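You operate a simulated robot arm through the tools that you are given. There is no shell and no other tool. Be economical: measure what you need, move in short steps, check, and stop when the job is done.

You run a simulated robot arm. Do the job below in one go: nothing can be reset, and whatever is moved stays where it is left.

Task
Grease the red terminal of the white block under its cap.
Fine: red cap off, black brush with grease from the tin, brush back in its pot, cap pushed home again; drop nothing. Set down upright: red cap. A coat counts when it lies all over at full strength: go over it till it gets no stronger.

Only the result counts: the job must be done as asked and must still hold three seconds after the hand-in. Knocking over, shifting, dropping, spilling or breaking anything else fails it. A push-on lid holds only when it is set on centred and level and pressed home; a screw cap is set on level and turned clockwise until tight.

Robot
A 7-joint arm with a two-finger parallel gripper, fixed in place. Base frame: the origin is at the foot of the arm, x ahead of it, y to its left, z up; the work surface is at about z = 0. Units: mm, rad, N and s.
With the tool pointing down near the work surface it reaches from about 240 to 620 mm from the base axis. Its first joint turns from -1.152 to 1.152 rad. Payload 2.6 kg.
The TCP is the grasp point between the finger pads, 30 mm short of the fingertips. In the tool frame z runs along the fingers and y along their closing line. Largest opening 94 mm; finger width 28, thickness 10; the body of the gripper, 50 by 96 mm, starts 55 mm behind the TCP.
Orientation is that of the tool frame in the base frame, as a unit quaternion [x, y, z, w]. With the fingers straight down and closing along the base's y, the tool's x points along the base's -x, its y along +y and its z along -z.

Tools
- The arm moves only by the tool nudge_tool. Its argument "steps" is a list that holds one entry, the list of rows, each a list of 7 numbers: the shift along the tool's x, y, z in m, then the turn, a rotation vector about the tool's x, y, z in rad, then the closure, from 0 (fully open) to 1 (shut). In form: [[[dx, dy, dz, wx, wy, wz, grip], ...]]. A call has 1 to 8 rows; each row is the pose to reach, as a shift and turn from the pose commanded when the call began, along the tool's axes at that moment. Rows are played at 5 a second. More than 50 mm and 0.15 rad between two rows, or a gripper value outside its range, and nothing of the call is played. Where a pose cannot be reached the arm comes as near as it can. A force on the tool above 40 N (or 10 N above the force at the start of the call, whichever is more), or a blocked arm, ends the call early, and 0.2 s more pass. The fingers move at their own pace (about 72 mm/s each) and stop on an object; they squeeze with about 38 N. The grip force told is the motor's: it shows also when the fingers shut on nothing. Time passes only in rows, and 0.2 s behind the last, so rows that repeat a pose let the fingers close. It gives the time, the measured TCP pose, the force on the tool (base axes), the opening and the grip force at its end, in the units of the frame above (readings bear some noise), with the torque about the TCP (base axes, N m) and any sound that the robot's microphone picked up.
- Cameras (640 x 400 px; columns grow to the right, rows downward): "scene" is fixed at [18, 419.1, 567.4]; the picture's right is [-0.91, -0.42, 0.00], its down [-0.23, 0.49, -0.84] and it looks along [0.36, -0.76, -0.54] (base axes); focal length 214 px, centre (320, 200). "wrist" rides on the gripper at [76, 14, -103] in the tool frame; the picture's right is [-0.18, 0.98, 0.00], its down [-0.75, -0.14, -0.64] and it looks along [-0.63, -0.12, 0.77] (tool axes); focal length 243 px, centre (320, 200). There is no depth. A picture from a camera that has moved, and an enlarged one, comes with that camera's place and axes in the base frame and with its lens.
- grab_frame(camera): a new picture of that camera. It takes no simulated time.
- enlarge(camera, box): a new picture of the part [left, top, right, bottom] of that camera's present view, enlarged. It takes no simulated time.
- finish_job(): hands the job in; it is judged then, once.

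Go step by step. Nothing tells you positions but the pictures and the camera data: compare them with the known pose of the tool, close in by small moves and look again before you grip or let go. The budget is 120 turns and 76 pictures, counting those below and the enlarged ones. Unless the task says otherwise, let go and move clear before handing in, and close with one line.

The tools are called after "Call:" as name(argument=value, ...) on one line, values as JSON. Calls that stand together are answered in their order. nudge_tool: Moves the arm, as the interface text tells. Its arguments: {"type":"object","properties":{"steps":{"type":"array","items":{"type":"array","items":{"type":"array","items":{"type":"number"}}}}},"required":["steps"]} The other tools are called the same way: grab_frame (camera) takes a picture; enlarge (camera, box) takes an enlarged picture of a part of a camera's view; finish_job () hands the job in.

At the start:

```text
time_s: 0.0
tool_pos: [293.6, -36.2, 472.8]
ee_rot: [0.0, 1.0, 0.0, 0.0]
contact_force: [-0.7, 0.5, -0.1]
ft_torque: [0.02, -0.02, -0.01]
gripper_width: 94.2
gripper_force: 0.0
```

scene: 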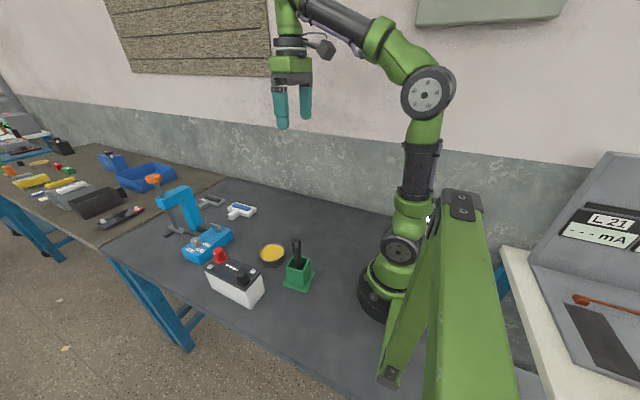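
wrist: 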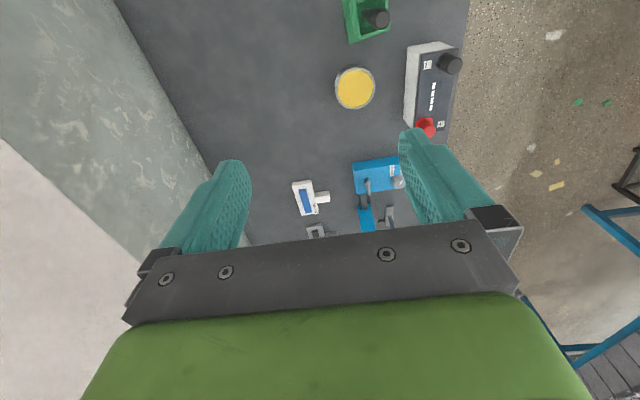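

The table holds a white battery-like block with a red cap and a black cap, a yellow grease tin, and a green pot with a black brush. I'll zoom in on both views to measure them.

Call:
enlarge(camera="scene", box=[180, 220, 340, 320])

Call:
enlarge(camera="wrist", box=[310, 0, 490, 150])

```text
4.00 times, centred on (260, 270) of scene
camera zoom: at [18.0, 419.1, 567.4], right [-0.91, -0.42, 0.0], down [-0.23, 0.49, -0.84], along [0.36, -0.76, -0.54], focal length 858 px, centre (560, -80)
```

zoom: 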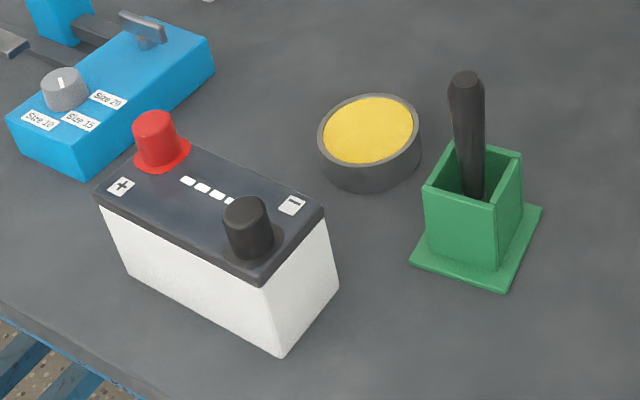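

```text
2.67 times, centred on (400, 75) of wrist
camera zoom: at [216.4, -22.0, 576.3], right [0.18, 0.98, 0.0], down [0.75, -0.14, 0.64], along [0.63, -0.12, -0.77], focal length 647 px, centre (107, 533)
```

zoom: 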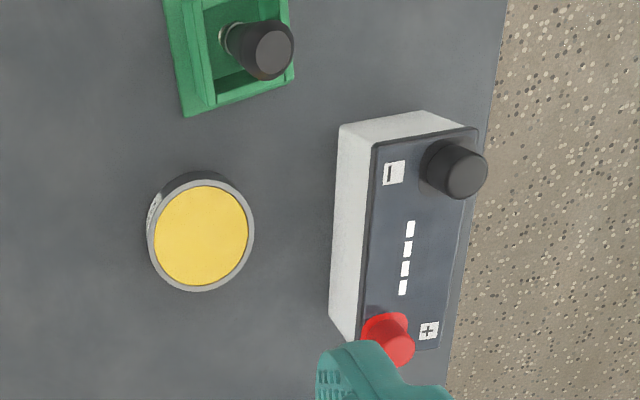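

The objects are roughly at: red cap (452,149,~125 top), tin (376,22,~30), brush handle top (254,55,~165). I'll move above the cap and look more closely.

Call:
nudge_tool(steps=[[[-0.023, 0.026, 0.024, 0, 0, 0, 0], [-0.046, 0.053, 0.049, 0, 0, 0, 0], [-0.069, 0.079, 0.074, 0, 0, 0, 0], [-0.092, 0.106, 0.099, 0, 0, 0, 0], [-0.115, 0.132, 0.123, 0, 0, 0, 0], [-0.138, 0.159, 0.148, 0, 0, 0, 0], [-0.158, 0.185, 0.172, 0, 0, 0, 0]]])

Call:
grab_frame(camera="wrist")

Call:
grab_frame(camera="scene")

```text
time_s: 1.6
tool_pos: [453.5, 147.1, 301.9]
ee_rot: [0.0, 1.0, 0.0, 0.0]
contact_force: [0.4, 0.1, 0.4]
ft_torque: [0.0, -0.02, -0.02]
gripper_width: 93.8
gripper_force: 0.0
```

```text
71 pictures are left
camera wrist: at [376.4, 161.6, 404.3], right [0.18, 0.98, 0.0], down [0.75, -0.14, 0.64], along [0.63, -0.12, -0.77], focal length 243 px, centre (320, 200)
```

wrist: 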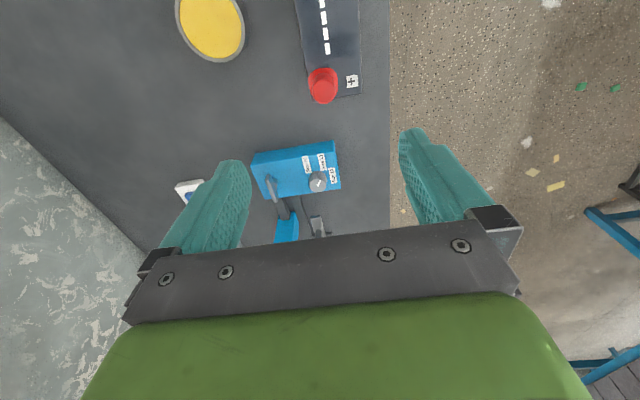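

```text
70 pictures are left
```

scene: 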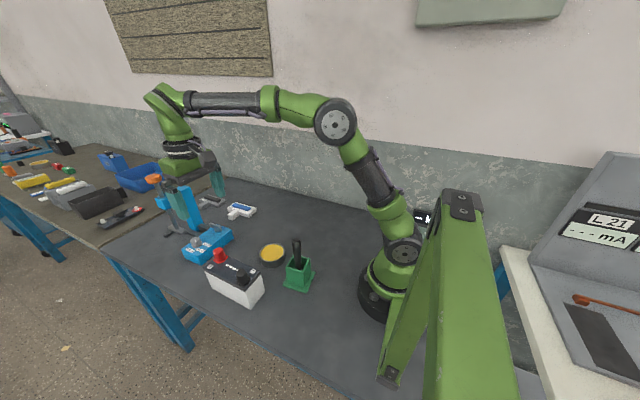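

The cap is about where I computed, but its height is uncertain. I'll zoom in on it and sharpen the estimate.

Call:
enlarge(camera="wrist", box=[260, 20, 388, 100])

Call:
enlarge(camera="scene", box=[190, 240, 270, 290])

```text
5.00 times, centred on (324, 60) of wrist
camera zoom: at [376.4, 161.6, 404.3], right [0.18, 0.98, 0.0], down [0.75, -0.14, 0.64], along [0.63, -0.12, -0.77], focal length 1213 px, centre (300, 900)
```

zoom: 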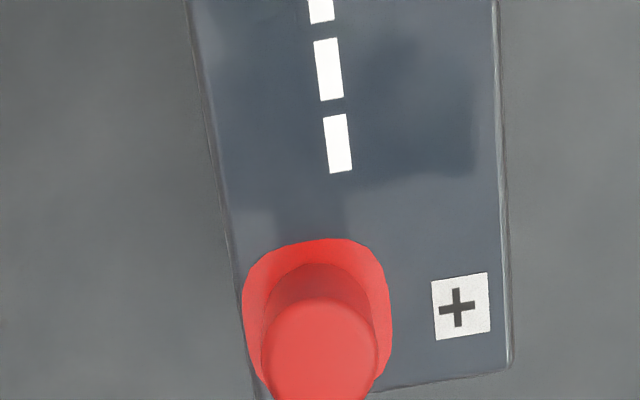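

```text
8.00 times, centred on (230, 265) of scene
camera zoom: at [18.0, 419.0, 567.4], right [-0.91, -0.42, 0.0], down [-0.23, 0.49, -0.84], along [0.36, -0.76, -0.54], focal length 1716 px, centre (1040, -320)
```

zoom: 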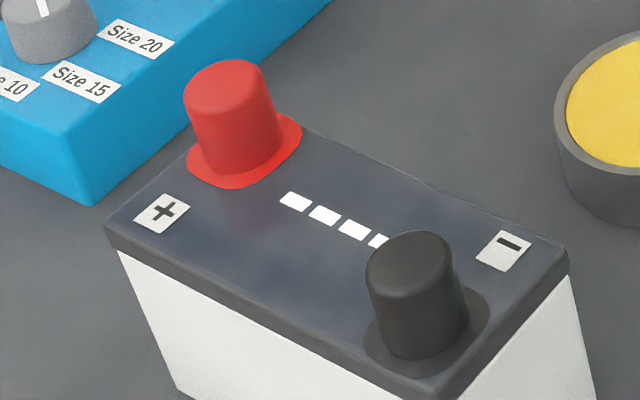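

I put the cap axis near (452,151), with its base around z≈97 and its top around z≈130. I'll lower to z≈190 and check alignment.

Call:
nudge_tool(steps=[[[0.001, 0.003, 0.04, 0, 0, 0, 0], [0.001, 0.003, 0.08, 0, 0, 0, 0], [0.001, 0.003, 0.112, 0, 0, 0, 0], [0.001, 0.003, 0.112, 0, 0, 0, 0]]])

Call:
grab_frame(camera="wrist")

Call:
enlarge(camera="scene", box=[160, 190, 288, 270])

```text
time_s: 2.6
tool_pos: [451.7, 150.6, 190.2]
ee_rot: [0.0, 1.0, 0.0, 0.0]
contact_force: [0.6, 0.2, 0.2]
ft_torque: [0.0, -0.04, 0.01]
gripper_width: 94.1
gripper_force: 0.0
```

```text
67 pictures are left
camera wrist: at [375.0, 165.6, 292.3], right [0.18, 0.98, 0.0], down [0.75, -0.14, 0.64], along [0.63, -0.12, -0.77], focal length 243 px, centre (320, 200)
```

wrist: 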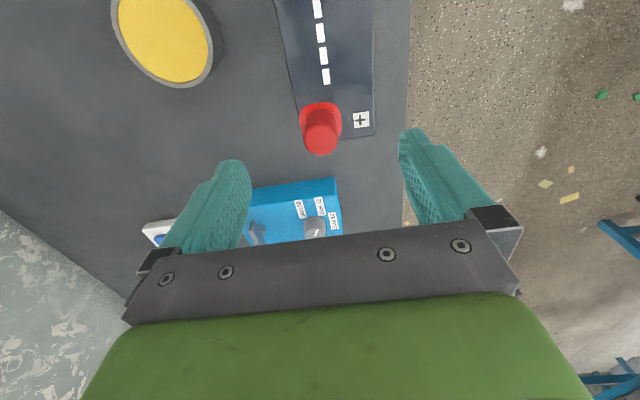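

```text
5.00 times, centred on (224, 230) of scene
camera zoom: at [18.0, 419.1, 567.4], right [-0.91, -0.42, 0.0], down [-0.23, 0.49, -0.84], along [0.36, -0.76, -0.54], focal length 1072 px, centre (800, 50)
```

zoom: 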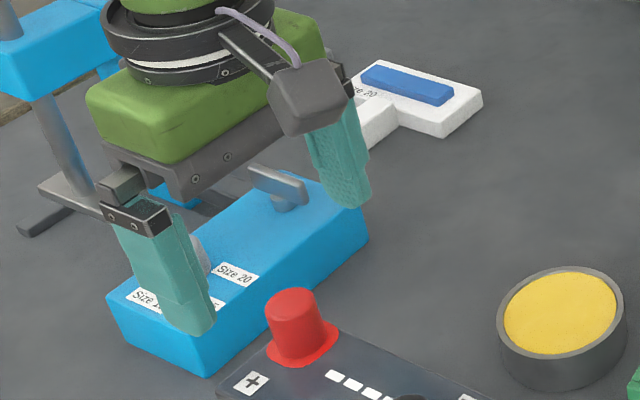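

The alignment looks good. I'll lower so the fingertips straddle the cap and check before closing.

Call:
nudge_tool(steps=[[[0, 0.001, 0.03, 0, 0, 0, 0], [0, 0.001, 0.055, 0, 0, 0, 0], [0, 0.001, 0.055, 0, 0, 0, 0]]])

Call:
grab_frame(camera="wrist")

Call:
enlarge(camera="scene", box=[160, 210, 288, 290])

```text
time_s: 3.4
tool_pos: [450.9, 153.4, 134.8]
ee_rot: [0.0, 1.0, 0.0, 0.001]
contact_force: [-0.2, -0.1, -0.9]
ft_torque: [0.02, 0.0, 0.03]
gripper_width: 94.0
gripper_force: 0.0
```

```text
65 pictures are left
camera wrist: at [374.9, 167.1, 237.0], right [0.18, 0.98, 0.0], down [0.75, -0.14, 0.64], along [0.63, -0.12, -0.77], focal length 243 px, centre (320, 200)
```

wrist: 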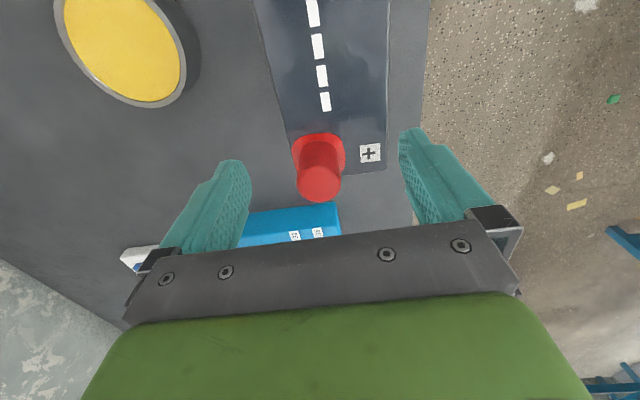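

```text
5.00 times, centred on (224, 250) of scene
camera zoom: at [18.0, 419.1, 567.4], right [-0.91, -0.42, 0.0], down [-0.23, 0.49, -0.84], along [0.36, -0.76, -0.54], focal length 1072 px, centre (800, -50)
```

zoom: 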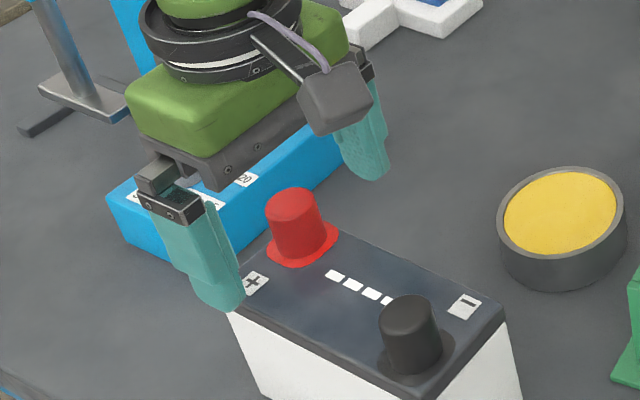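

The cap is centred between the fingers. I'll close on it.

Call:
nudge_tool(steps=[[[0, 0, 0, 0, 0, 0, 0.4], [0, 0, 0, 0, 0, 0, 0.6], [0, 0, 0, 0, 0, 0, 1], [0, 0, 0, 0, 0, 0, 1], [0, 0, 0, 0, 0, 0, 1]]])

```text
time_s: 4.6
tool_pos: [451.6, 152.6, 134.4]
ee_rot: [-0.001, 1.0, 0.0, 0.001]
contact_force: [4.0, -3.2, -3.3]
ft_torque: [-0.08, -0.07, 0.14]
gripper_width: 24.2
gripper_force: 37.8
```

The fingers grip the cap (24 mm). I'll pull it straight up.

Call:
nudge_tool(steps=[[[0, 0, -0.004, 0, 0, 0, 1], [0, 0, -0.008, 0, 0, 0, 1], [0, 0, -0.015, 0, 0, 0, 1], [0, 0, -0.03, 0, 0, 0, 1], [0, 0, -0.06, 0, 0, 0, 1], [0, 0, -0.08, 0, 0, 0, 1]]])

Call:
grab_frame(camera="wrist")

Call:
enlarge(camera="scene", box=[160, 200, 320, 300])

```text
time_s: 6.0
tool_pos: [451.3, 152.3, 216.1]
ee_rot: [-0.001, 1.0, 0.0, 0.0]
contact_force: [0.1, 0.0, -0.3]
ft_torque: [0.01, -0.01, -0.02]
gripper_width: 24.5
gripper_force: 37.9
```

```text
63 pictures are left
camera wrist: at [374.1, 166.3, 318.4], right [0.18, 0.98, 0.0], down [0.75, -0.14, 0.64], along [0.63, -0.12, -0.77], focal length 243 px, centre (320, 200)
```

wrist: 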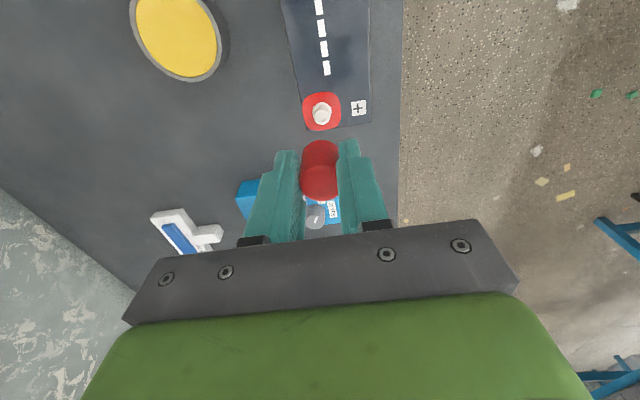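

```text
4.00 times, centred on (240, 250) of scene
camera zoom: at [18.0, 419.1, 567.4], right [-0.91, -0.42, 0.0], down [-0.23, 0.49, -0.84], along [0.36, -0.76, -0.54], focal length 858 px, centre (640, 0)
```

zoom: 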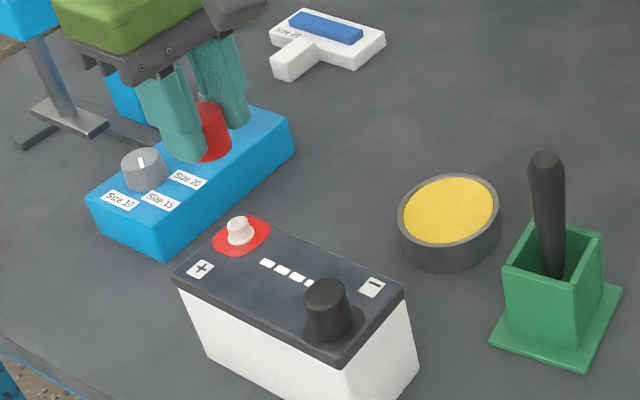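

The cap is off and the terminal is a pale post at about (451,152). The free table around (440,-60) is a good spot to stand the cap, so I'm moving there.

Call:
nudge_tool(steps=[[[0.002, -0.045, 0, 0, 0, 0, 1], [0.004, -0.09, 0, 0, 0, 0, 1], [0.006, -0.135, 0, 0, 0, 0, 1], [0.008, -0.18, 0, 0, 0, 0, 1], [0.011, -0.212, 0, 0, 0, 0, 1], [0.011, -0.212, 0.045, 0, 0, 0, 1], [0.011, -0.212, 0.09, 0, 0, 0, 1], [0.011, -0.212, 0.13, 0, 0, 0, 1]]])

Call:
grab_frame(camera="wrist")

Call:
enlarge(camera="scene", box=[180, 170, 340, 270])

```text
time_s: 7.8
tool_pos: [438.0, -58.6, 81.5]
ee_rot: [-0.001, 1.0, -0.001, 0.0]
contact_force: [0.3, 0.8, 0.0]
ft_torque: [-0.01, 0.04, -0.01]
gripper_width: 24.6
gripper_force: 37.8
```

```text
61 pictures are left
camera wrist: at [361.0, -44.0, 183.6], right [0.18, 0.98, 0.0], down [0.75, -0.14, 0.64], along [0.63, -0.12, -0.77], focal length 243 px, centre (320, 200)
```

wrist: 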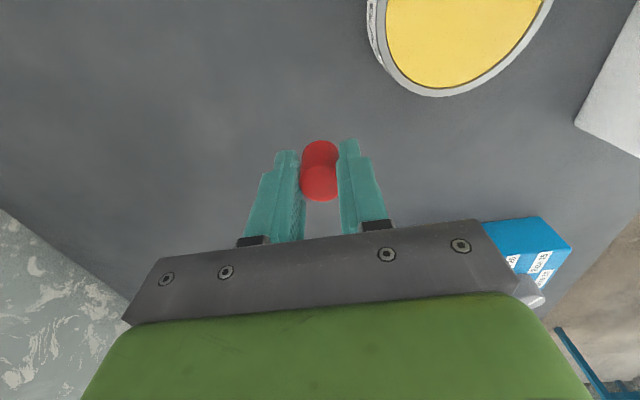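

```text
4.00 times, centred on (260, 220) of scene
camera zoom: at [18.0, 419.0, 567.4], right [-0.91, -0.42, 0.0], down [-0.23, 0.49, -0.84], along [0.36, -0.76, -0.54], focal length 858 px, centre (560, 120)
```

zoom: 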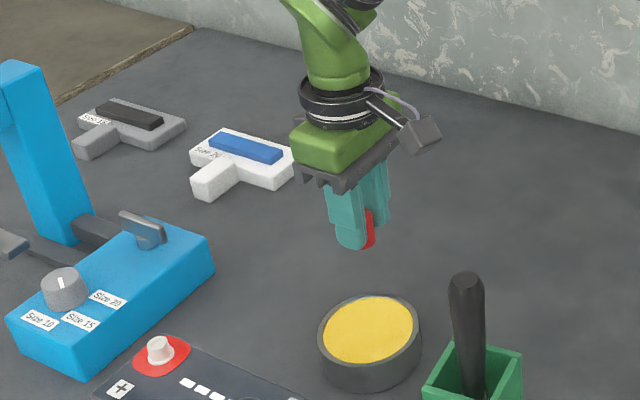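

The spot is clear. I'm lowering near the table.

Call:
nudge_tool(steps=[[[0, 0, 0.03, 0, 0, 0, 1], [0, 0, 0.04, 0, 0, 0, 1], [0, 0, 0.042, 0, 0, 0, 1], [0, 0, 0.043, 0, 0, 0, 1]]])

Call:
enlarge(camera="wrist", box=[240, 100, 400, 220])

Call:
enlarge(camera="scene", box=[240, 210, 304, 250])

```text
time_s: 8.8
tool_pos: [439.2, -57.9, 41.7]
ee_rot: [0.0, 1.0, 0.0, 0.001]
contact_force: [-0.3, -0.8, 0.5]
ft_torque: [0.01, 0.03, -0.03]
gripper_width: 24.4
gripper_force: 38.2
```

```text
3.33 times, centred on (320, 160) of wrist
camera zoom: at [362.7, -44.5, 143.8], right [0.18, 0.98, 0.0], down [0.75, -0.14, 0.64], along [0.63, -0.12, -0.77], focal length 809 px, centre (320, 333)
```

zoom: 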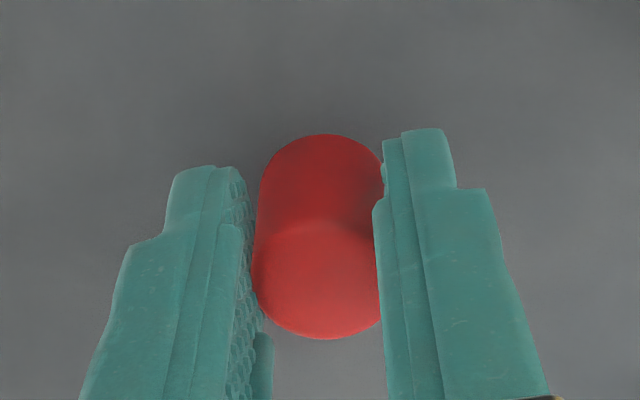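

```text
10.00 times, centred on (272, 230) of scene
camera zoom: at [18.0, 419.1, 567.4], right [-0.91, -0.42, 0.0], down [-0.23, 0.49, -0.84], along [0.36, -0.76, -0.54], focal length 2145 px, centre (800, -100)
```

zoom: 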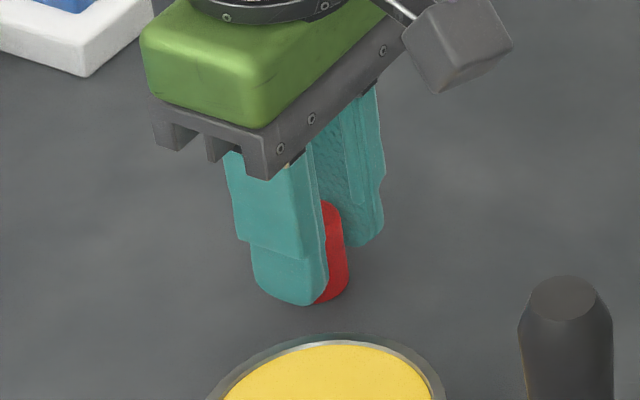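

No contact yet. I'll continue down in 1 mm steps.

Call:
nudge_tool(steps=[[[0, 0, 0.0015, 0, 0, 0, 1], [0, 0, 0.003, 0, 0, 0, 1], [0, 0, 0.0045, 0, 0, 0, 1], [0, 0, 0.006, 0, 0, 0, 1]]])

```text
time_s: 9.8
tool_pos: [441.1, -58.2, 36.9]
ee_rot: [0.0, 1.0, 0.001, 0.003]
contact_force: [-8.7, 1.1, 36.2]
ft_torque: [0.01, 0.12, 0.03]
gripper_width: 24.7
gripper_force: 37.7
```

The cap has touched down. I'll ease off about 1.5 mm to relax the force.

Call:
nudge_tool(steps=[[[0, 0, -0.001, 0, 0, 0, 1], [0, 0, -0.0015, 0, 0, 0, 1]]])

```text
time_s: 10.4
tool_pos: [440.5, -58.3, 36.8]
ee_rot: [-0.002, 1.0, -0.001, 0.003]
contact_force: [7.9, 0.5, 15.4]
ft_torque: [0.05, -0.49, 0.04]
gripper_width: 24.6
gripper_force: 38.1
```

Call:
nudge_tool(steps=[[[0, 0, -0.0008, 0, 0, 0, 1], [0, 0, -0.0008, 0, 0, 0, 1]]])

```text
time_s: 11.0
tool_pos: [439.0, -57.7, 38.7]
ee_rot: [0.0, 1.0, 0.0, -0.001]
contact_force: [4.1, 0.5, 8.5]
ft_torque: [0.0, -0.29, -0.02]
gripper_width: 24.5
gripper_force: 37.9
```

The contact is light now, so I'll open gently and then rise.

Call:
nudge_tool(steps=[[[0, 0, 0, 0, 0, 0, 0.7], [0, 0, 0, 0, 0, 0, 0.5], [0, 0, 0, 0, 0, 0, 0.4], [0, 0, 0, 0, 0, 0, 0.4], [0, 0, -0.04, 0, 0, 0, 0.4], [0, 0, -0.08, 0, 0, 0, 0.4], [0, 0, -0.12, 0, 0, 0, 0.4], [0, 0, -0.162, 0, 0, 0, 0.4]]])

Call:
grab_frame(camera="wrist")

Call:
enlarge(camera="scene", box=[200, 195, 344, 285])

```text
time_s: 12.8
tool_pos: [437.2, -56.2, 203.1]
ee_rot: [-0.001, 1.0, 0.0, -0.001]
contact_force: [0.8, -0.5, 0.8]
ft_torque: [-0.03, -0.01, 0.01]
gripper_width: 56.4
gripper_force: 0.0
```

```text
57 pictures are left
camera wrist: at [360.9, -41.9, 304.0], right [0.18, 0.98, 0.0], down [0.75, -0.14, 0.64], along [0.63, -0.12, -0.77], focal length 243 px, centre (320, 200)
```

wrist: 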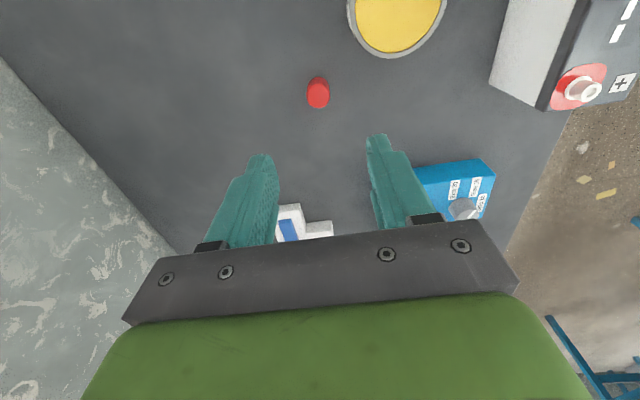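

```text
4.44 times, centred on (272, 240) of scene
camera zoom: at [18.0, 419.1, 567.4], right [-0.91, -0.42, 0.0], down [-0.23, 0.49, -0.84], along [0.36, -0.76, -0.54], focal length 953 px, centre (533, 22)
```

zoom: 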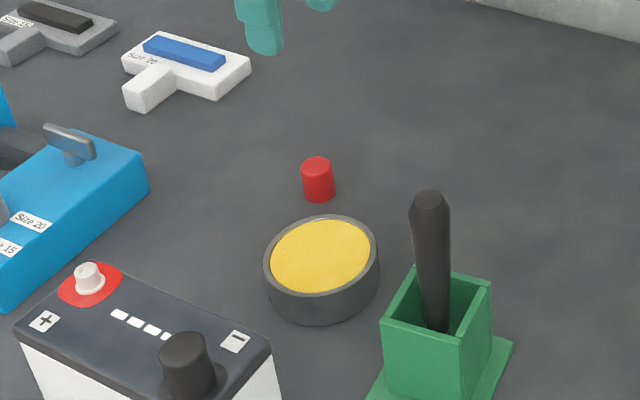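

The cap stands upright at about (439,-58). Next I go above the brush at roughly (255,55).

Call:
nudge_tool(steps=[[[0.03, 0.018, -0.03, 0, 0, 0, 0.4], [0.06, 0.037, -0.06, 0, 0, 0, 0.4], [0.09, 0.055, -0.06, 0, 0, 0, 0.4], [0.12, 0.074, -0.06, 0, 0, 0, 0.4], [0.15, 0.093, -0.06, 0, 0, 0, 0.4], [0.182, 0.111, -0.06, 0, 0, 0, 0.4], [0.182, 0.111, -0.06, 0, 0, 0, 0.4]]])

Call:
grab_frame(camera="wrist")

Call:
grab_frame(camera="scene")

```text
time_s: 14.4
tool_pos: [255.0, 50.2, 259.3]
ee_rot: [0.0, 1.0, 0.0, -0.001]
contact_force: [0.1, -0.1, -0.7]
ft_torque: [0.02, 0.03, 0.01]
gripper_width: 56.6
gripper_force: 0.0
```

```text
55 pictures are left
camera wrist: at [178.3, 63.9, 362.0], right [0.18, 0.98, 0.0], down [0.75, -0.14, 0.64], along [0.63, -0.12, -0.77], focal length 243 px, centre (320, 200)
```

wrist: 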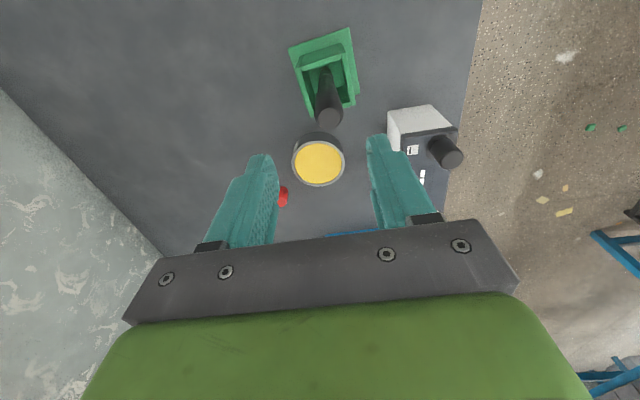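

```text
54 pictures are left
```

scene: 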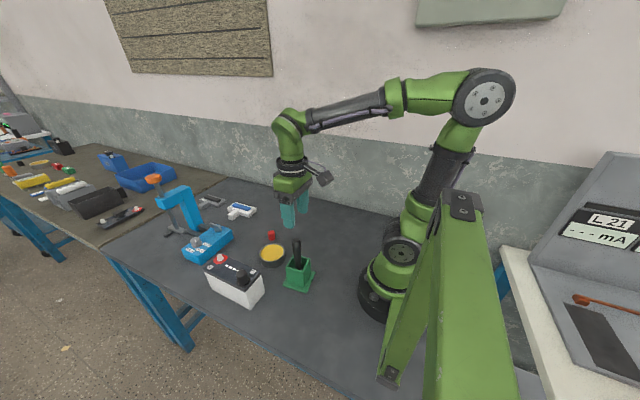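

The handle top is near (254,57,165) and the brush seems to lean a little. I'll look closer at it.

Call:
enlarge(camera="wrist", box=[272, 20, 384, 140])

Call:
enlarge(camera="scene", box=[264, 210, 344, 300])

```text
3.33 times, centred on (328, 80) of wrist
camera zoom: at [178.3, 63.9, 362.0], right [0.18, 0.98, 0.0], down [0.75, -0.14, 0.64], along [0.63, -0.12, -0.77], focal length 809 px, centre (293, 600)
```

zoom: 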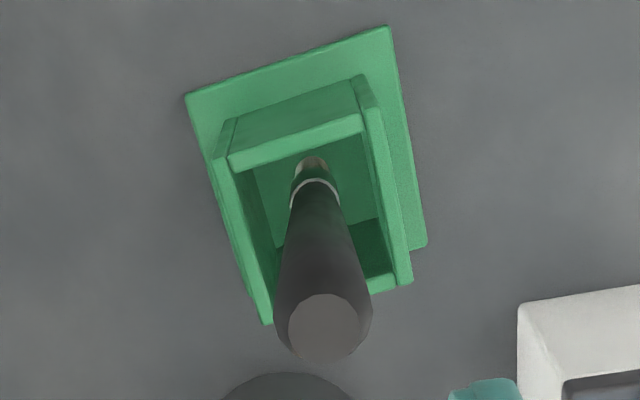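

```text
4.44 times, centred on (304, 255) of scene
camera zoom: at [18.0, 419.1, 567.4], right [-0.91, -0.42, 0.0], down [-0.23, 0.49, -0.84], along [0.36, -0.76, -0.54], focal length 953 px, centre (391, -44)
```

zoom: 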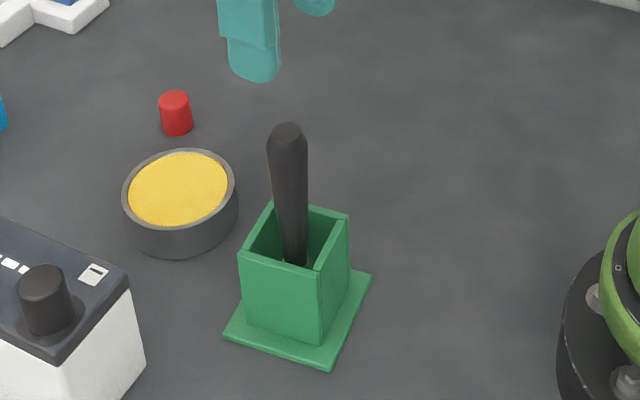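

The brush stands almost vertically at (253.5,57.5). I'll align and lower partway, then check.

Call:
nudge_tool(steps=[[[0.001, 0.007, 0.02, 0, 0, 0, 0.2], [0.001, 0.007, 0.055, 0, 0, 0, 0.2], [0.001, 0.007, 0.055, 0, 0, 0, 0.2]]])

Call:
enlarge(camera="wrist", box=[200, 40, 440, 240])

Call:
enlarge(camera="scene", box=[264, 210, 344, 300])

```text
time_s: 15.2
tool_pos: [256.2, 57.8, 205.2]
ee_rot: [0.0, 1.0, 0.0, 0.0]
contact_force: [0.1, 0.0, -0.3]
ft_torque: [0.03, 0.01, -0.01]
gripper_width: 74.9
gripper_force: 0.0
```

```text
2.00 times, centred on (320, 140) of wrist
camera zoom: at [179.0, 71.8, 306.7], right [0.18, 0.98, 0.0], down [0.75, -0.14, 0.64], along [0.63, -0.12, -0.77], focal length 485 px, centre (320, 320)
```

zoom: 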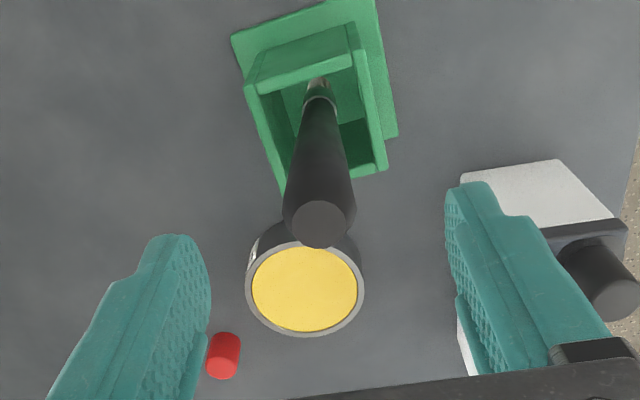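

```text
4.44 times, centred on (304, 255) of scene
camera zoom: at [18.0, 419.1, 567.4], right [-0.91, -0.42, 0.0], down [-0.23, 0.49, -0.84], along [0.36, -0.76, -0.54], focal length 953 px, centre (391, -44)
```

zoom: 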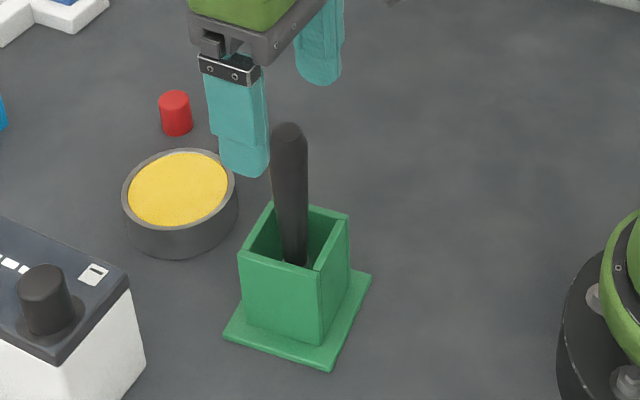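

It's well centred. I'll lower to grip height and close.

Call:
nudge_tool(steps=[[[0.001, 0, 0.035, 0, 0, 0, 0.2], [0.001, 0, 0.063, 0, 0, 0, 0.3], [0.001, 0, 0.063, 0, 0, 0, 0.5], [0.001, 0, 0.063, 0, 0, 0, 0.7], [0.001, 0, 0.063, 0, 0, 0, 1], [0.001, 0, 0.063, 0, 0, 0, 1], [0.001, 0, 0.063, 0, 0, 0, 1]]])

Call:
enlarge(camera="wrist", box=[200, 40, 440, 240])

Call:
enlarge(camera="scene", box=[264, 210, 344, 300])

```text
time_s: 16.8
tool_pos: [257.4, 58.6, 142.7]
ee_rot: [0.001, 1.0, -0.001, 0.0]
contact_force: [-0.3, 0.2, -0.8]
ft_torque: [-0.02, -0.02, 0.01]
gripper_width: 24.0
gripper_force: 38.1
```

```text
2.00 times, centred on (320, 140) of wrist
camera zoom: at [180.4, 73.3, 245.3], right [0.18, 0.98, 0.0], down [0.75, -0.14, 0.64], along [0.63, -0.12, -0.77], focal length 485 px, centre (320, 320)
```

zoom: 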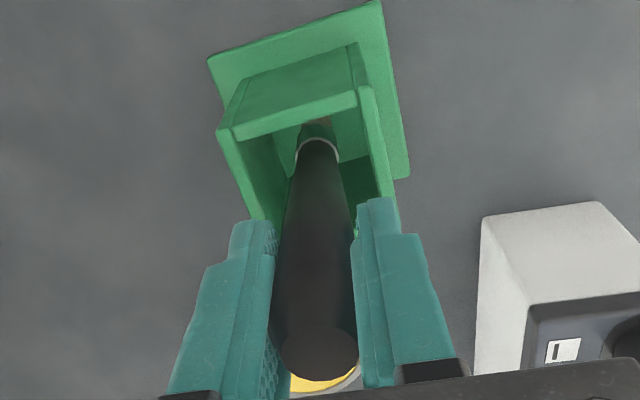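

```text
4.44 times, centred on (304, 255) of scene
camera zoom: at [18.0, 419.1, 567.4], right [-0.91, -0.42, 0.0], down [-0.23, 0.49, -0.84], along [0.36, -0.76, -0.54], focal length 953 px, centre (391, -44)
```

zoom: 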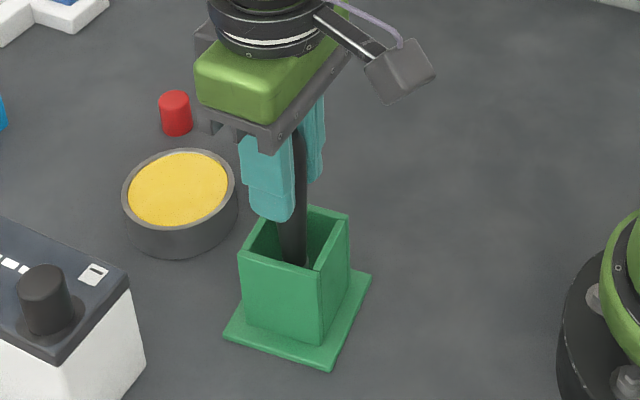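

The grip is good. I'll lift the brush straight up out of the pot.

Call:
nudge_tool(steps=[[[0, 0, -0.015, 0, 0, 0, 1], [0, 0, -0.04, 0, 0, 0, 1], [0, 0, -0.07, 0, 0, 0, 1], [0, 0, -0.1, 0, 0, 0, 1], [0, 0, -0.12, 0, 0, 0, 1], [0, 0, -0.12, 0, 0, 0, 1]]])

Call:
grab_frame(camera="wrist")

Call:
enlarge(camera="scene", box=[240, 190, 352, 300])

```text
time_s: 18.2
tool_pos: [254.2, 58.1, 263.8]
ee_rot: [-0.001, 1.0, -0.001, 0.0]
contact_force: [-0.3, -0.6, -1.0]
ft_torque: [-0.01, -0.02, -0.02]
gripper_width: 24.0
gripper_force: 38.2
```

```text
47 pictures are left
camera wrist: at [178.0, 72.6, 366.1], right [0.18, 0.98, 0.0], down [0.75, -0.14, 0.64], along [0.63, -0.12, -0.77], focal length 243 px, centre (320, 200)
```

wrist: 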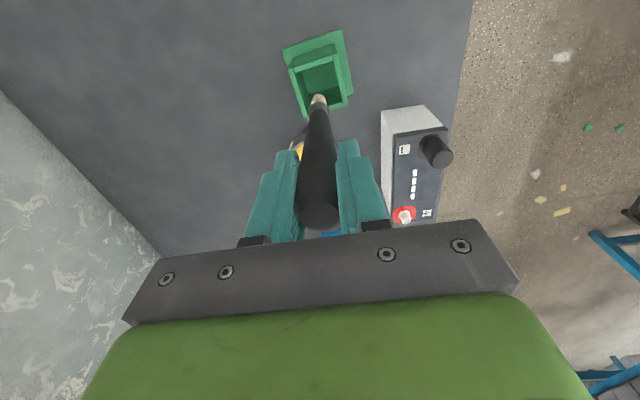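

```text
3.64 times, centred on (296, 245) of scene
camera zoom: at [18.0, 419.1, 567.4], right [-0.91, -0.42, 0.0], down [-0.23, 0.49, -0.84], along [0.36, -0.76, -0.54], focal length 780 px, centre (407, 36)
```

zoom: 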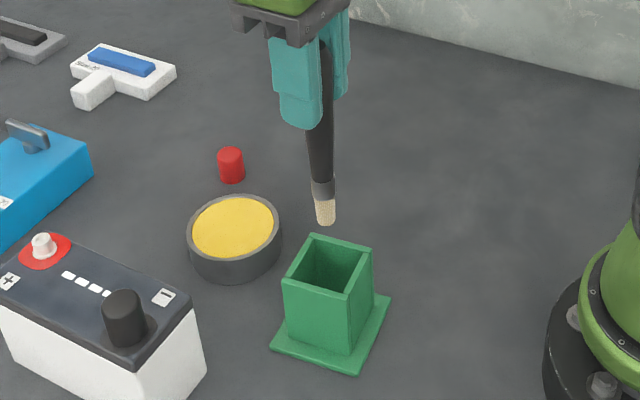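

The brush is free, with its tip about 142 mm below the TCP. Next I take it over the tin at (376,23) and lower it just above the grease.

Call:
nudge_tool(steps=[[[-0.041, -0.011, 0, 0, 0, 0, 1], [-0.082, -0.023, 0, 0, 0, 0, 1], [-0.123, -0.034, 0, 0, 0, 0, 1], [-0.123, -0.034, 0.04, 0, 0, 0, 1], [-0.123, -0.034, 0.07, 0, 0, 0, 1], [-0.123, -0.034, 0.07, 0, 0, 0, 1]]])

Call:
grab_frame(camera="wrist")

Call:
enlarge(camera="scene", box=[232, 200, 328, 280])

```text
time_s: 19.6
tool_pos: [379.5, 24.8, 191.5]
ee_rot: [0.0, 1.0, -0.001, 0.0]
contact_force: [-0.3, -1.0, -0.7]
ft_torque: [-0.01, -0.02, -0.01]
gripper_width: 23.9
gripper_force: 38.2
```

```text
45 pictures are left
camera wrist: at [301.8, 39.1, 293.0], right [0.18, 0.98, 0.0], down [0.75, -0.14, 0.64], along [0.63, -0.12, -0.77], focal length 243 px, centre (320, 200)
```

wrist: 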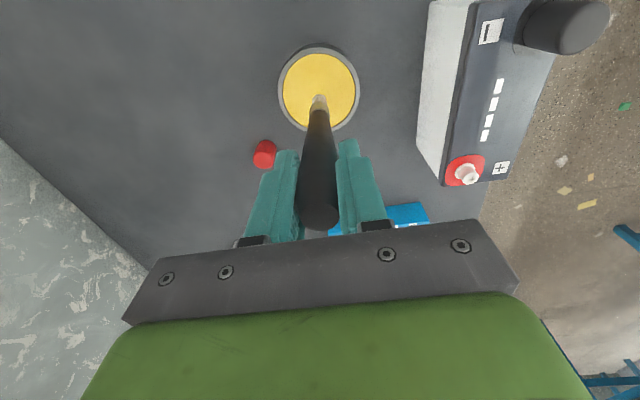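

```text
5.00 times, centred on (280, 240) of scene
camera zoom: at [18.0, 419.1, 567.4], right [-0.91, -0.42, 0.0], down [-0.23, 0.49, -0.84], along [0.36, -0.76, -0.54], focal length 1072 px, centre (520, 0)
```

zoom: 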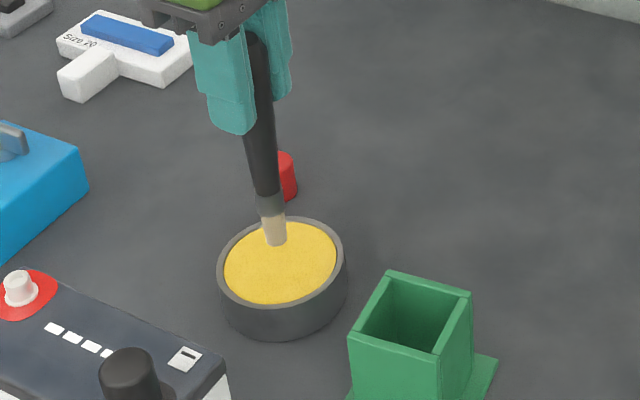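

The tip is over the middle of the grease. I'll lower it in with small rows.

Call:
nudge_tool(steps=[[[0, 0, 0.012, 0, 0, 0, 1], [0, 0, 0.018, 0, 0, 0, 1], [0, 0, 0.022, 0, 0, 0, 1], [0, 0, 0.026, 0, 0, 0, 1], [0, 0, 0.028, 0, 0, 0, 1]]])

Call:
enlarge(camera="scene", box=[240, 210, 304, 270])

```text
time_s: 20.8
tool_pos: [380.8, 25.4, 166.9]
ee_rot: [-0.001, 1.0, 0.0, 0.006]
contact_force: [2.3, 0.6, 36.0]
ft_torque: [0.01, -0.14, 0.04]
gripper_width: 24.3
gripper_force: 37.8
```

```text
6.67 times, centred on (272, 240) of scene
camera zoom: at [17.8, 419.0, 567.5], right [-0.91, -0.42, 0.0], down [-0.23, 0.49, -0.84], along [0.36, -0.76, -0.54], focal length 1430 px, centre (640, -67)
```

zoom: 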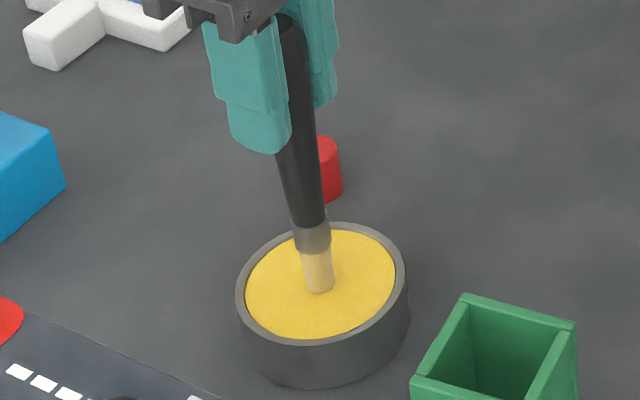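

It's touching the grease surface too firmly, so I'll relieve the pressure. Then I'll stroke lightly.

Call:
nudge_tool(steps=[[[0, 0, -0.002, 0, 0, 0, 1], [0, 0, -0.0035, 0, 0, 0, 1], [0, 0, -0.0035, 0, 0, 0, 1]]])

```text
time_s: 21.6
tool_pos: [377.5, 25.1, 166.1]
ee_rot: [0.0, 1.0, 0.001, -0.001]
contact_force: [0.9, -0.4, 3.3]
ft_torque: [-0.02, -0.21, -0.02]
gripper_width: 24.0
gripper_force: 37.4
```

The contact is light now. I'll stroke gently around in the grease and lift to inspect.

Call:
nudge_tool(steps=[[[0.006, 0, 0.0005, 0, 0, 0, 1], [0, 0.006, 0.0005, 0, 0, 0, 1], [-0.006, 0, 0.0005, 0, 0, 0, 1], [0, -0.006, 0.0005, 0, 0, 0, 1], [0.006, 0, 0.0005, 0, 0, 0, 1], [0, 0, 0.0005, 0, 0, 0, 1], [0, 0, -0.02, 0, 0, 0, 1], [0, 0, -0.045, 0, 0, 0, 1]]])

Call:
enlarge(camera="scene", box=[240, 200, 304, 260])

Call:
enlarge(camera="wrist", box=[270, 40, 370, 120])

```text
time_s: 23.4
tool_pos: [378.0, 27.3, 213.7]
ee_rot: [0.001, 1.0, 0.0, 0.0]
contact_force: [-0.6, -0.1, 0.5]
ft_torque: [0.03, 0.03, -0.03]
gripper_width: 23.9
gripper_force: 37.6
```

```text
6.67 times, centred on (272, 230) of scene
camera zoom: at [18.0, 419.1, 567.4], right [-0.91, -0.42, 0.0], down [-0.23, 0.49, -0.84], along [0.36, -0.76, -0.54], focal length 1430 px, centre (640, 0)
```

zoom: 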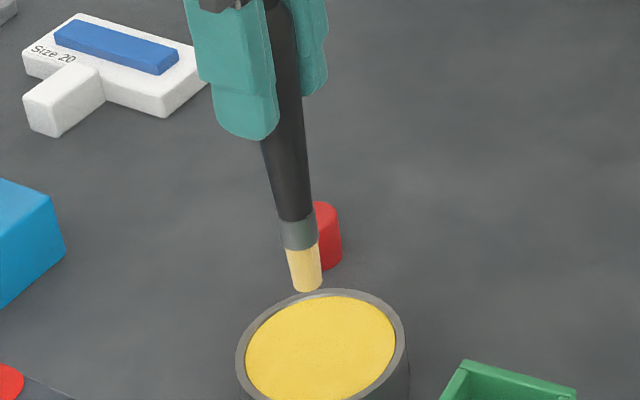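

```text
5.00 times, centred on (320, 80) of wrist
camera zoom: at [302.0, 40.5, 316.1], right [0.18, 0.98, 0.0], down [0.75, -0.14, 0.64], along [0.63, -0.12, -0.77], focal length 1213 px, centre (320, 800)
```

zoom: 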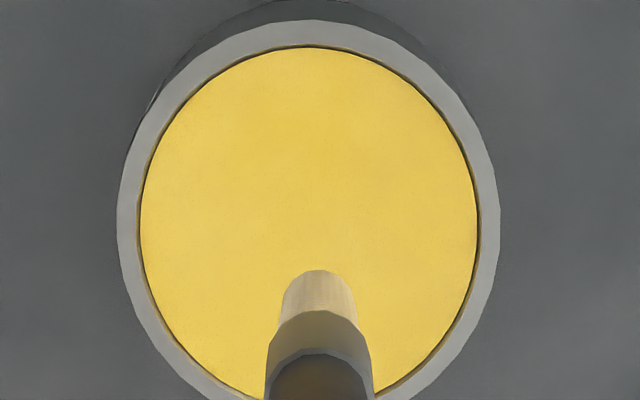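

The bristles have turned yellow, so they've taken grease. I'll carry the brush over the terminal at about (451,152).

Call:
nudge_tool(steps=[[[0, 0, -0.04, 0, 0, 0, 1], [-0.01, 0.02, -0.07, 0, 0, 0, 1], [-0.03, 0.055, -0.07, 0, 0, 0, 1], [-0.05, 0.09, -0.07, 0, 0, 0, 1], [-0.074, 0.127, -0.07, 0, 0, 0, 1], [-0.074, 0.127, -0.063, 0, 0, 0, 1], [-0.074, 0.127, -0.063, 0, 0, 0, 1]]])

Call:
enlarge(camera="scene", box=[190, 190, 270, 270])

Call:
enlarge(camera="wrist", box=[270, 60, 370, 140])

```text
time_s: 25.0
tool_pos: [452.0, 152.8, 276.3]
ee_rot: [0.0, 1.0, -0.001, 0.0]
contact_force: [-1.1, 0.0, -0.2]
ft_torque: [-0.02, 0.02, 0.03]
gripper_width: 24.1
gripper_force: 38.3
```

```text
5.00 times, centred on (230, 230) of scene
camera zoom: at [18.0, 419.1, 567.4], right [-0.91, -0.42, 0.0], down [-0.23, 0.49, -0.84], along [0.36, -0.76, -0.54], focal length 1072 px, centre (770, 50)
```

zoom: 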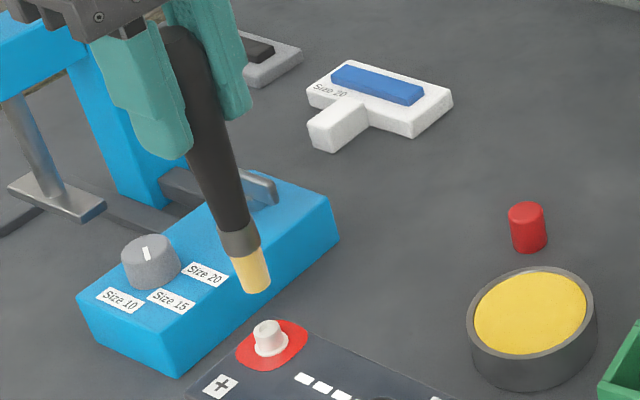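

```text
5.00 times, centred on (320, 100) of wrist
camera zoom: at [375.1, 166.8, 378.9], right [0.18, 0.98, 0.0], down [0.75, -0.14, 0.64], along [0.63, -0.12, -0.77], focal length 1213 px, centre (320, 700)
```

zoom: 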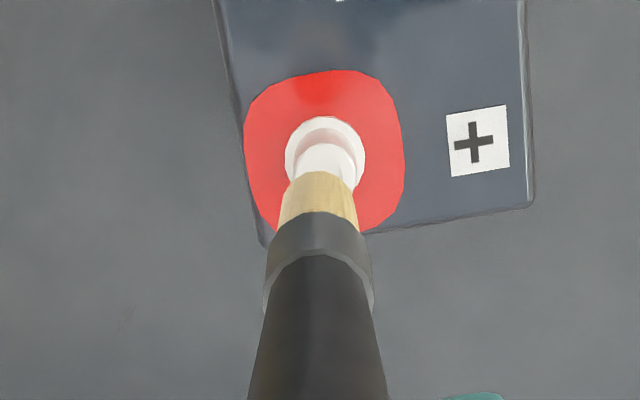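

The tip is about 2 mm short in x of the terminal centre. I'll correct that and lower to touch the post top lightly.

Call:
nudge_tool(steps=[[[-0.002, 0.0005, 0.01, 0, 0, 0, 1], [-0.002, 0.0005, 0.016, 0, 0, 0, 1], [-0.002, 0.0005, 0.019, 0, 0, 0, 1], [-0.002, 0.0005, 0.021, 0, 0, 0, 1]]])

Call:
enlarge(camera="scene", box=[200, 220, 260, 270])

```text
time_s: 26.0
tool_pos: [453.9, 153.5, 255.0]
ee_rot: [0.0, 1.0, 0.0, -0.001]
contact_force: [0.4, -0.1, 0.2]
ft_torque: [0.01, 0.01, 0.01]
gripper_width: 23.8
gripper_force: 37.7
```

```text
8.00 times, centred on (230, 245) of scene
camera zoom: at [18.0, 419.1, 567.4], right [-0.91, -0.42, 0.0], down [-0.23, 0.49, -0.84], along [0.36, -0.76, -0.54], focal length 1716 px, centre (1040, -160)
```

zoom: 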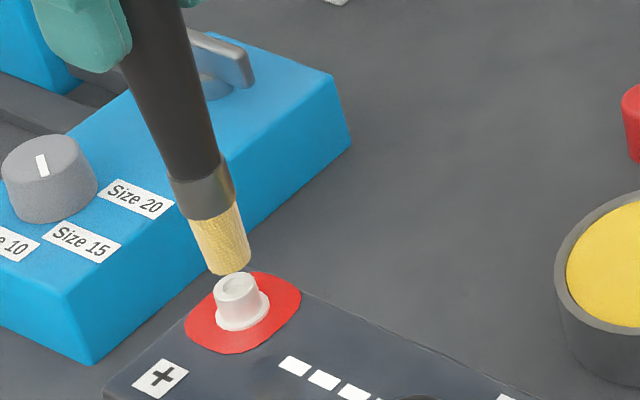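

The tip is just above the post. I'll check the lateral alignment from the wrist view.

Call:
enlarge(camera="wrist", box=[290, 70, 350, 120])

```text
8.00 times, centred on (320, 95) of wrist
camera zoom: at [377.2, 167.4, 356.7], right [0.18, 0.98, 0.0], down [0.75, -0.14, 0.64], along [0.63, -0.12, -0.77], focal length 1941 px, centre (320, 1040)
```

zoom: 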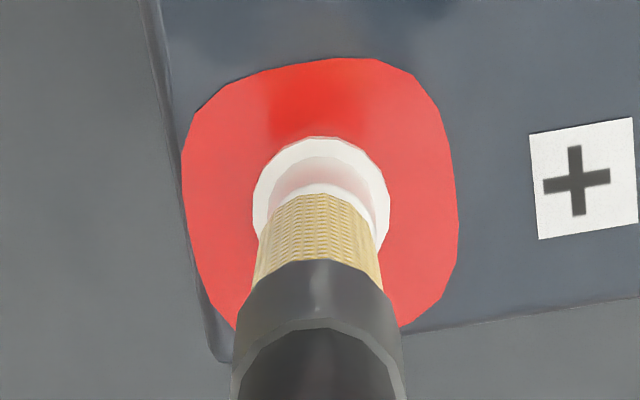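

The alignment is within 1–2 mm. I'll lower to light contact.

Call:
nudge_tool(steps=[[[0, 0, 0.001, 0, 0, 0, 1], [0, 0, 0.002, 0, 0, 0, 1], [0, 0, 0.003, 0, 0, 0, 1]]])

```text
time_s: 26.8
tool_pos: [455.1, 154.2, 253.5]
ee_rot: [0.0, 1.0, -0.001, 0.0]
contact_force: [-0.8, 0.1, -0.3]
ft_torque: [-0.04, -0.01, -0.01]
gripper_width: 23.9
gripper_force: 37.6
```

Call:
nudge_tool(steps=[[[0, 0, 0.001, 0, 0, 0, 1], [0, 0, 0.002, 0, 0, 0, 1], [0, 0, 0.003, 0, 0, 0, 1]]])

Call:
enlarge(camera="scene", box=[200, 220, 260, 270])

```text
time_s: 27.6
tool_pos: [454.1, 151.9, 247.7]
ee_rot: [0.0, 1.0, 0.0, 0.0]
contact_force: [0.1, 0.0, -0.3]
ft_torque: [0.02, 0.01, -0.03]
gripper_width: 23.7
gripper_force: 37.9
```

```text
8.00 times, centred on (230, 245) of scene
camera zoom: at [18.0, 419.1, 567.4], right [-0.91, -0.42, 0.0], down [-0.23, 0.49, -0.84], along [0.36, -0.76, -0.54], focal length 1716 px, centre (1040, -160)
```

zoom: 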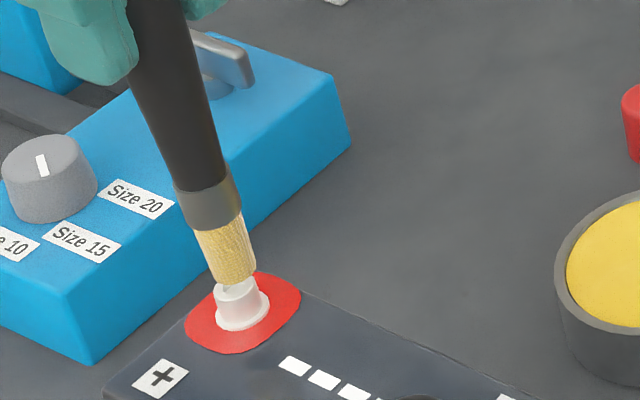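

Still no contact, so I'll continue down slowly.

Call:
nudge_tool(steps=[[[0, 0, 0.001, 0, 0, 0, 1], [0, 0, 0.002, 0, 0, 0, 1], [0, 0, 0.003, 0, 0, 0, 1]]])

Call:
enlarge(camera="scene", box=[200, 220, 260, 270])

```text
time_s: 28.4
tool_pos: [452.9, 152.8, 245.3]
ee_rot: [0.0, 1.0, 0.0, 0.0]
contact_force: [-0.3, 0.0, 0.0]
ft_torque: [-0.03, 0.0, -0.01]
gripper_width: 24.0
gripper_force: 38.0
```

```text
8.00 times, centred on (230, 245) of scene
camera zoom: at [18.0, 419.1, 567.4], right [-0.91, -0.42, 0.0], down [-0.23, 0.49, -0.84], along [0.36, -0.76, -0.54], focal length 1716 px, centre (1040, -160)
```

zoom: 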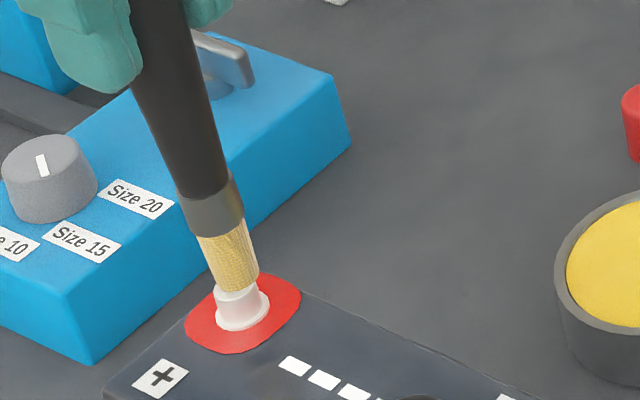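

Call:
nudge_tool(steps=[[[0, 0, 0.001, 0, 0, 0, 1], [0, 0, 0.002, 0, 0, 0, 1], [0, 0, 0.002, 0, 0, 0, 1]]])

```text
time_s: 29.2
tool_pos: [454.1, 152.2, 244.5]
ee_rot: [0.0, 1.0, -0.001, 0.0]
contact_force: [0.2, -0.4, -0.3]
ft_torque: [0.03, 0.01, 0.02]
gripper_width: 24.1
gripper_force: 37.7
```

Call:
nudge_tool(steps=[[[0, 0, 0.001, 0, 0, 0, 1], [0, 0, 0.002, 0, 0, 0, 1], [0, 0, 0.002, 0, 0, 0, 1]]])

Call:
enlarge(camera="wrist", box=[290, 70, 350, 120])

Call:
enlarge(camera="scene", box=[210, 230, 250, 266])

```text
time_s: 30.0
tool_pos: [454.4, 152.0, 242.0]
ee_rot: [0.0, 1.0, 0.0, 0.0]
contact_force: [-0.5, -0.6, -0.6]
ft_torque: [-0.02, 0.03, 0.0]
gripper_width: 23.9
gripper_force: 37.7
```

```text
8.00 times, centred on (320, 95) of wrist
camera zoom: at [377.0, 166.8, 344.0], right [0.18, 0.98, 0.0], down [0.75, -0.14, 0.64], along [0.63, -0.12, -0.77], focal length 1941 px, centre (320, 1040)
```

zoom: 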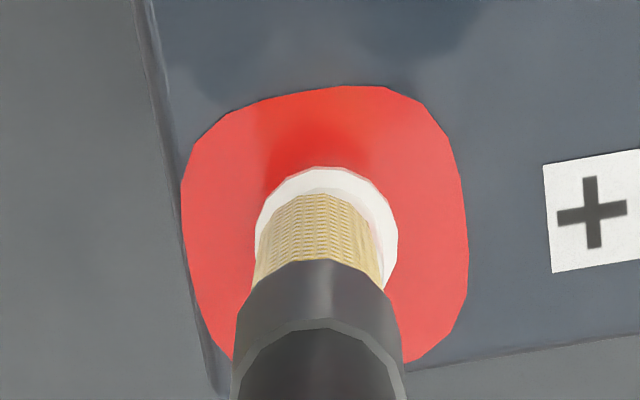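

```text
11.11 times, centred on (230, 248) of scene
camera zoom: at [18.0, 419.1, 567.4], right [-0.91, -0.42, 0.0], down [-0.23, 0.49, -0.84], along [0.36, -0.76, -0.54], focal length 2383 px, centre (1320, -333)
```

zoom: 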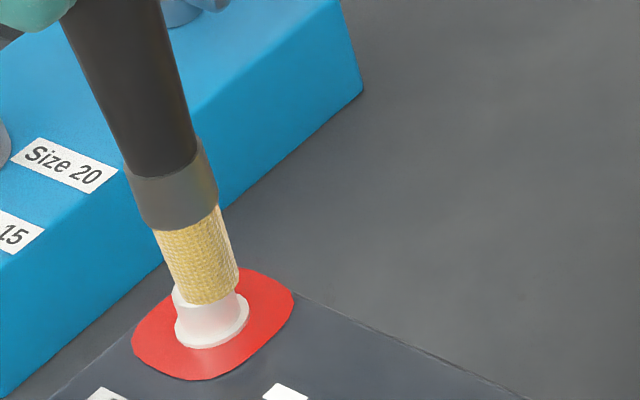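

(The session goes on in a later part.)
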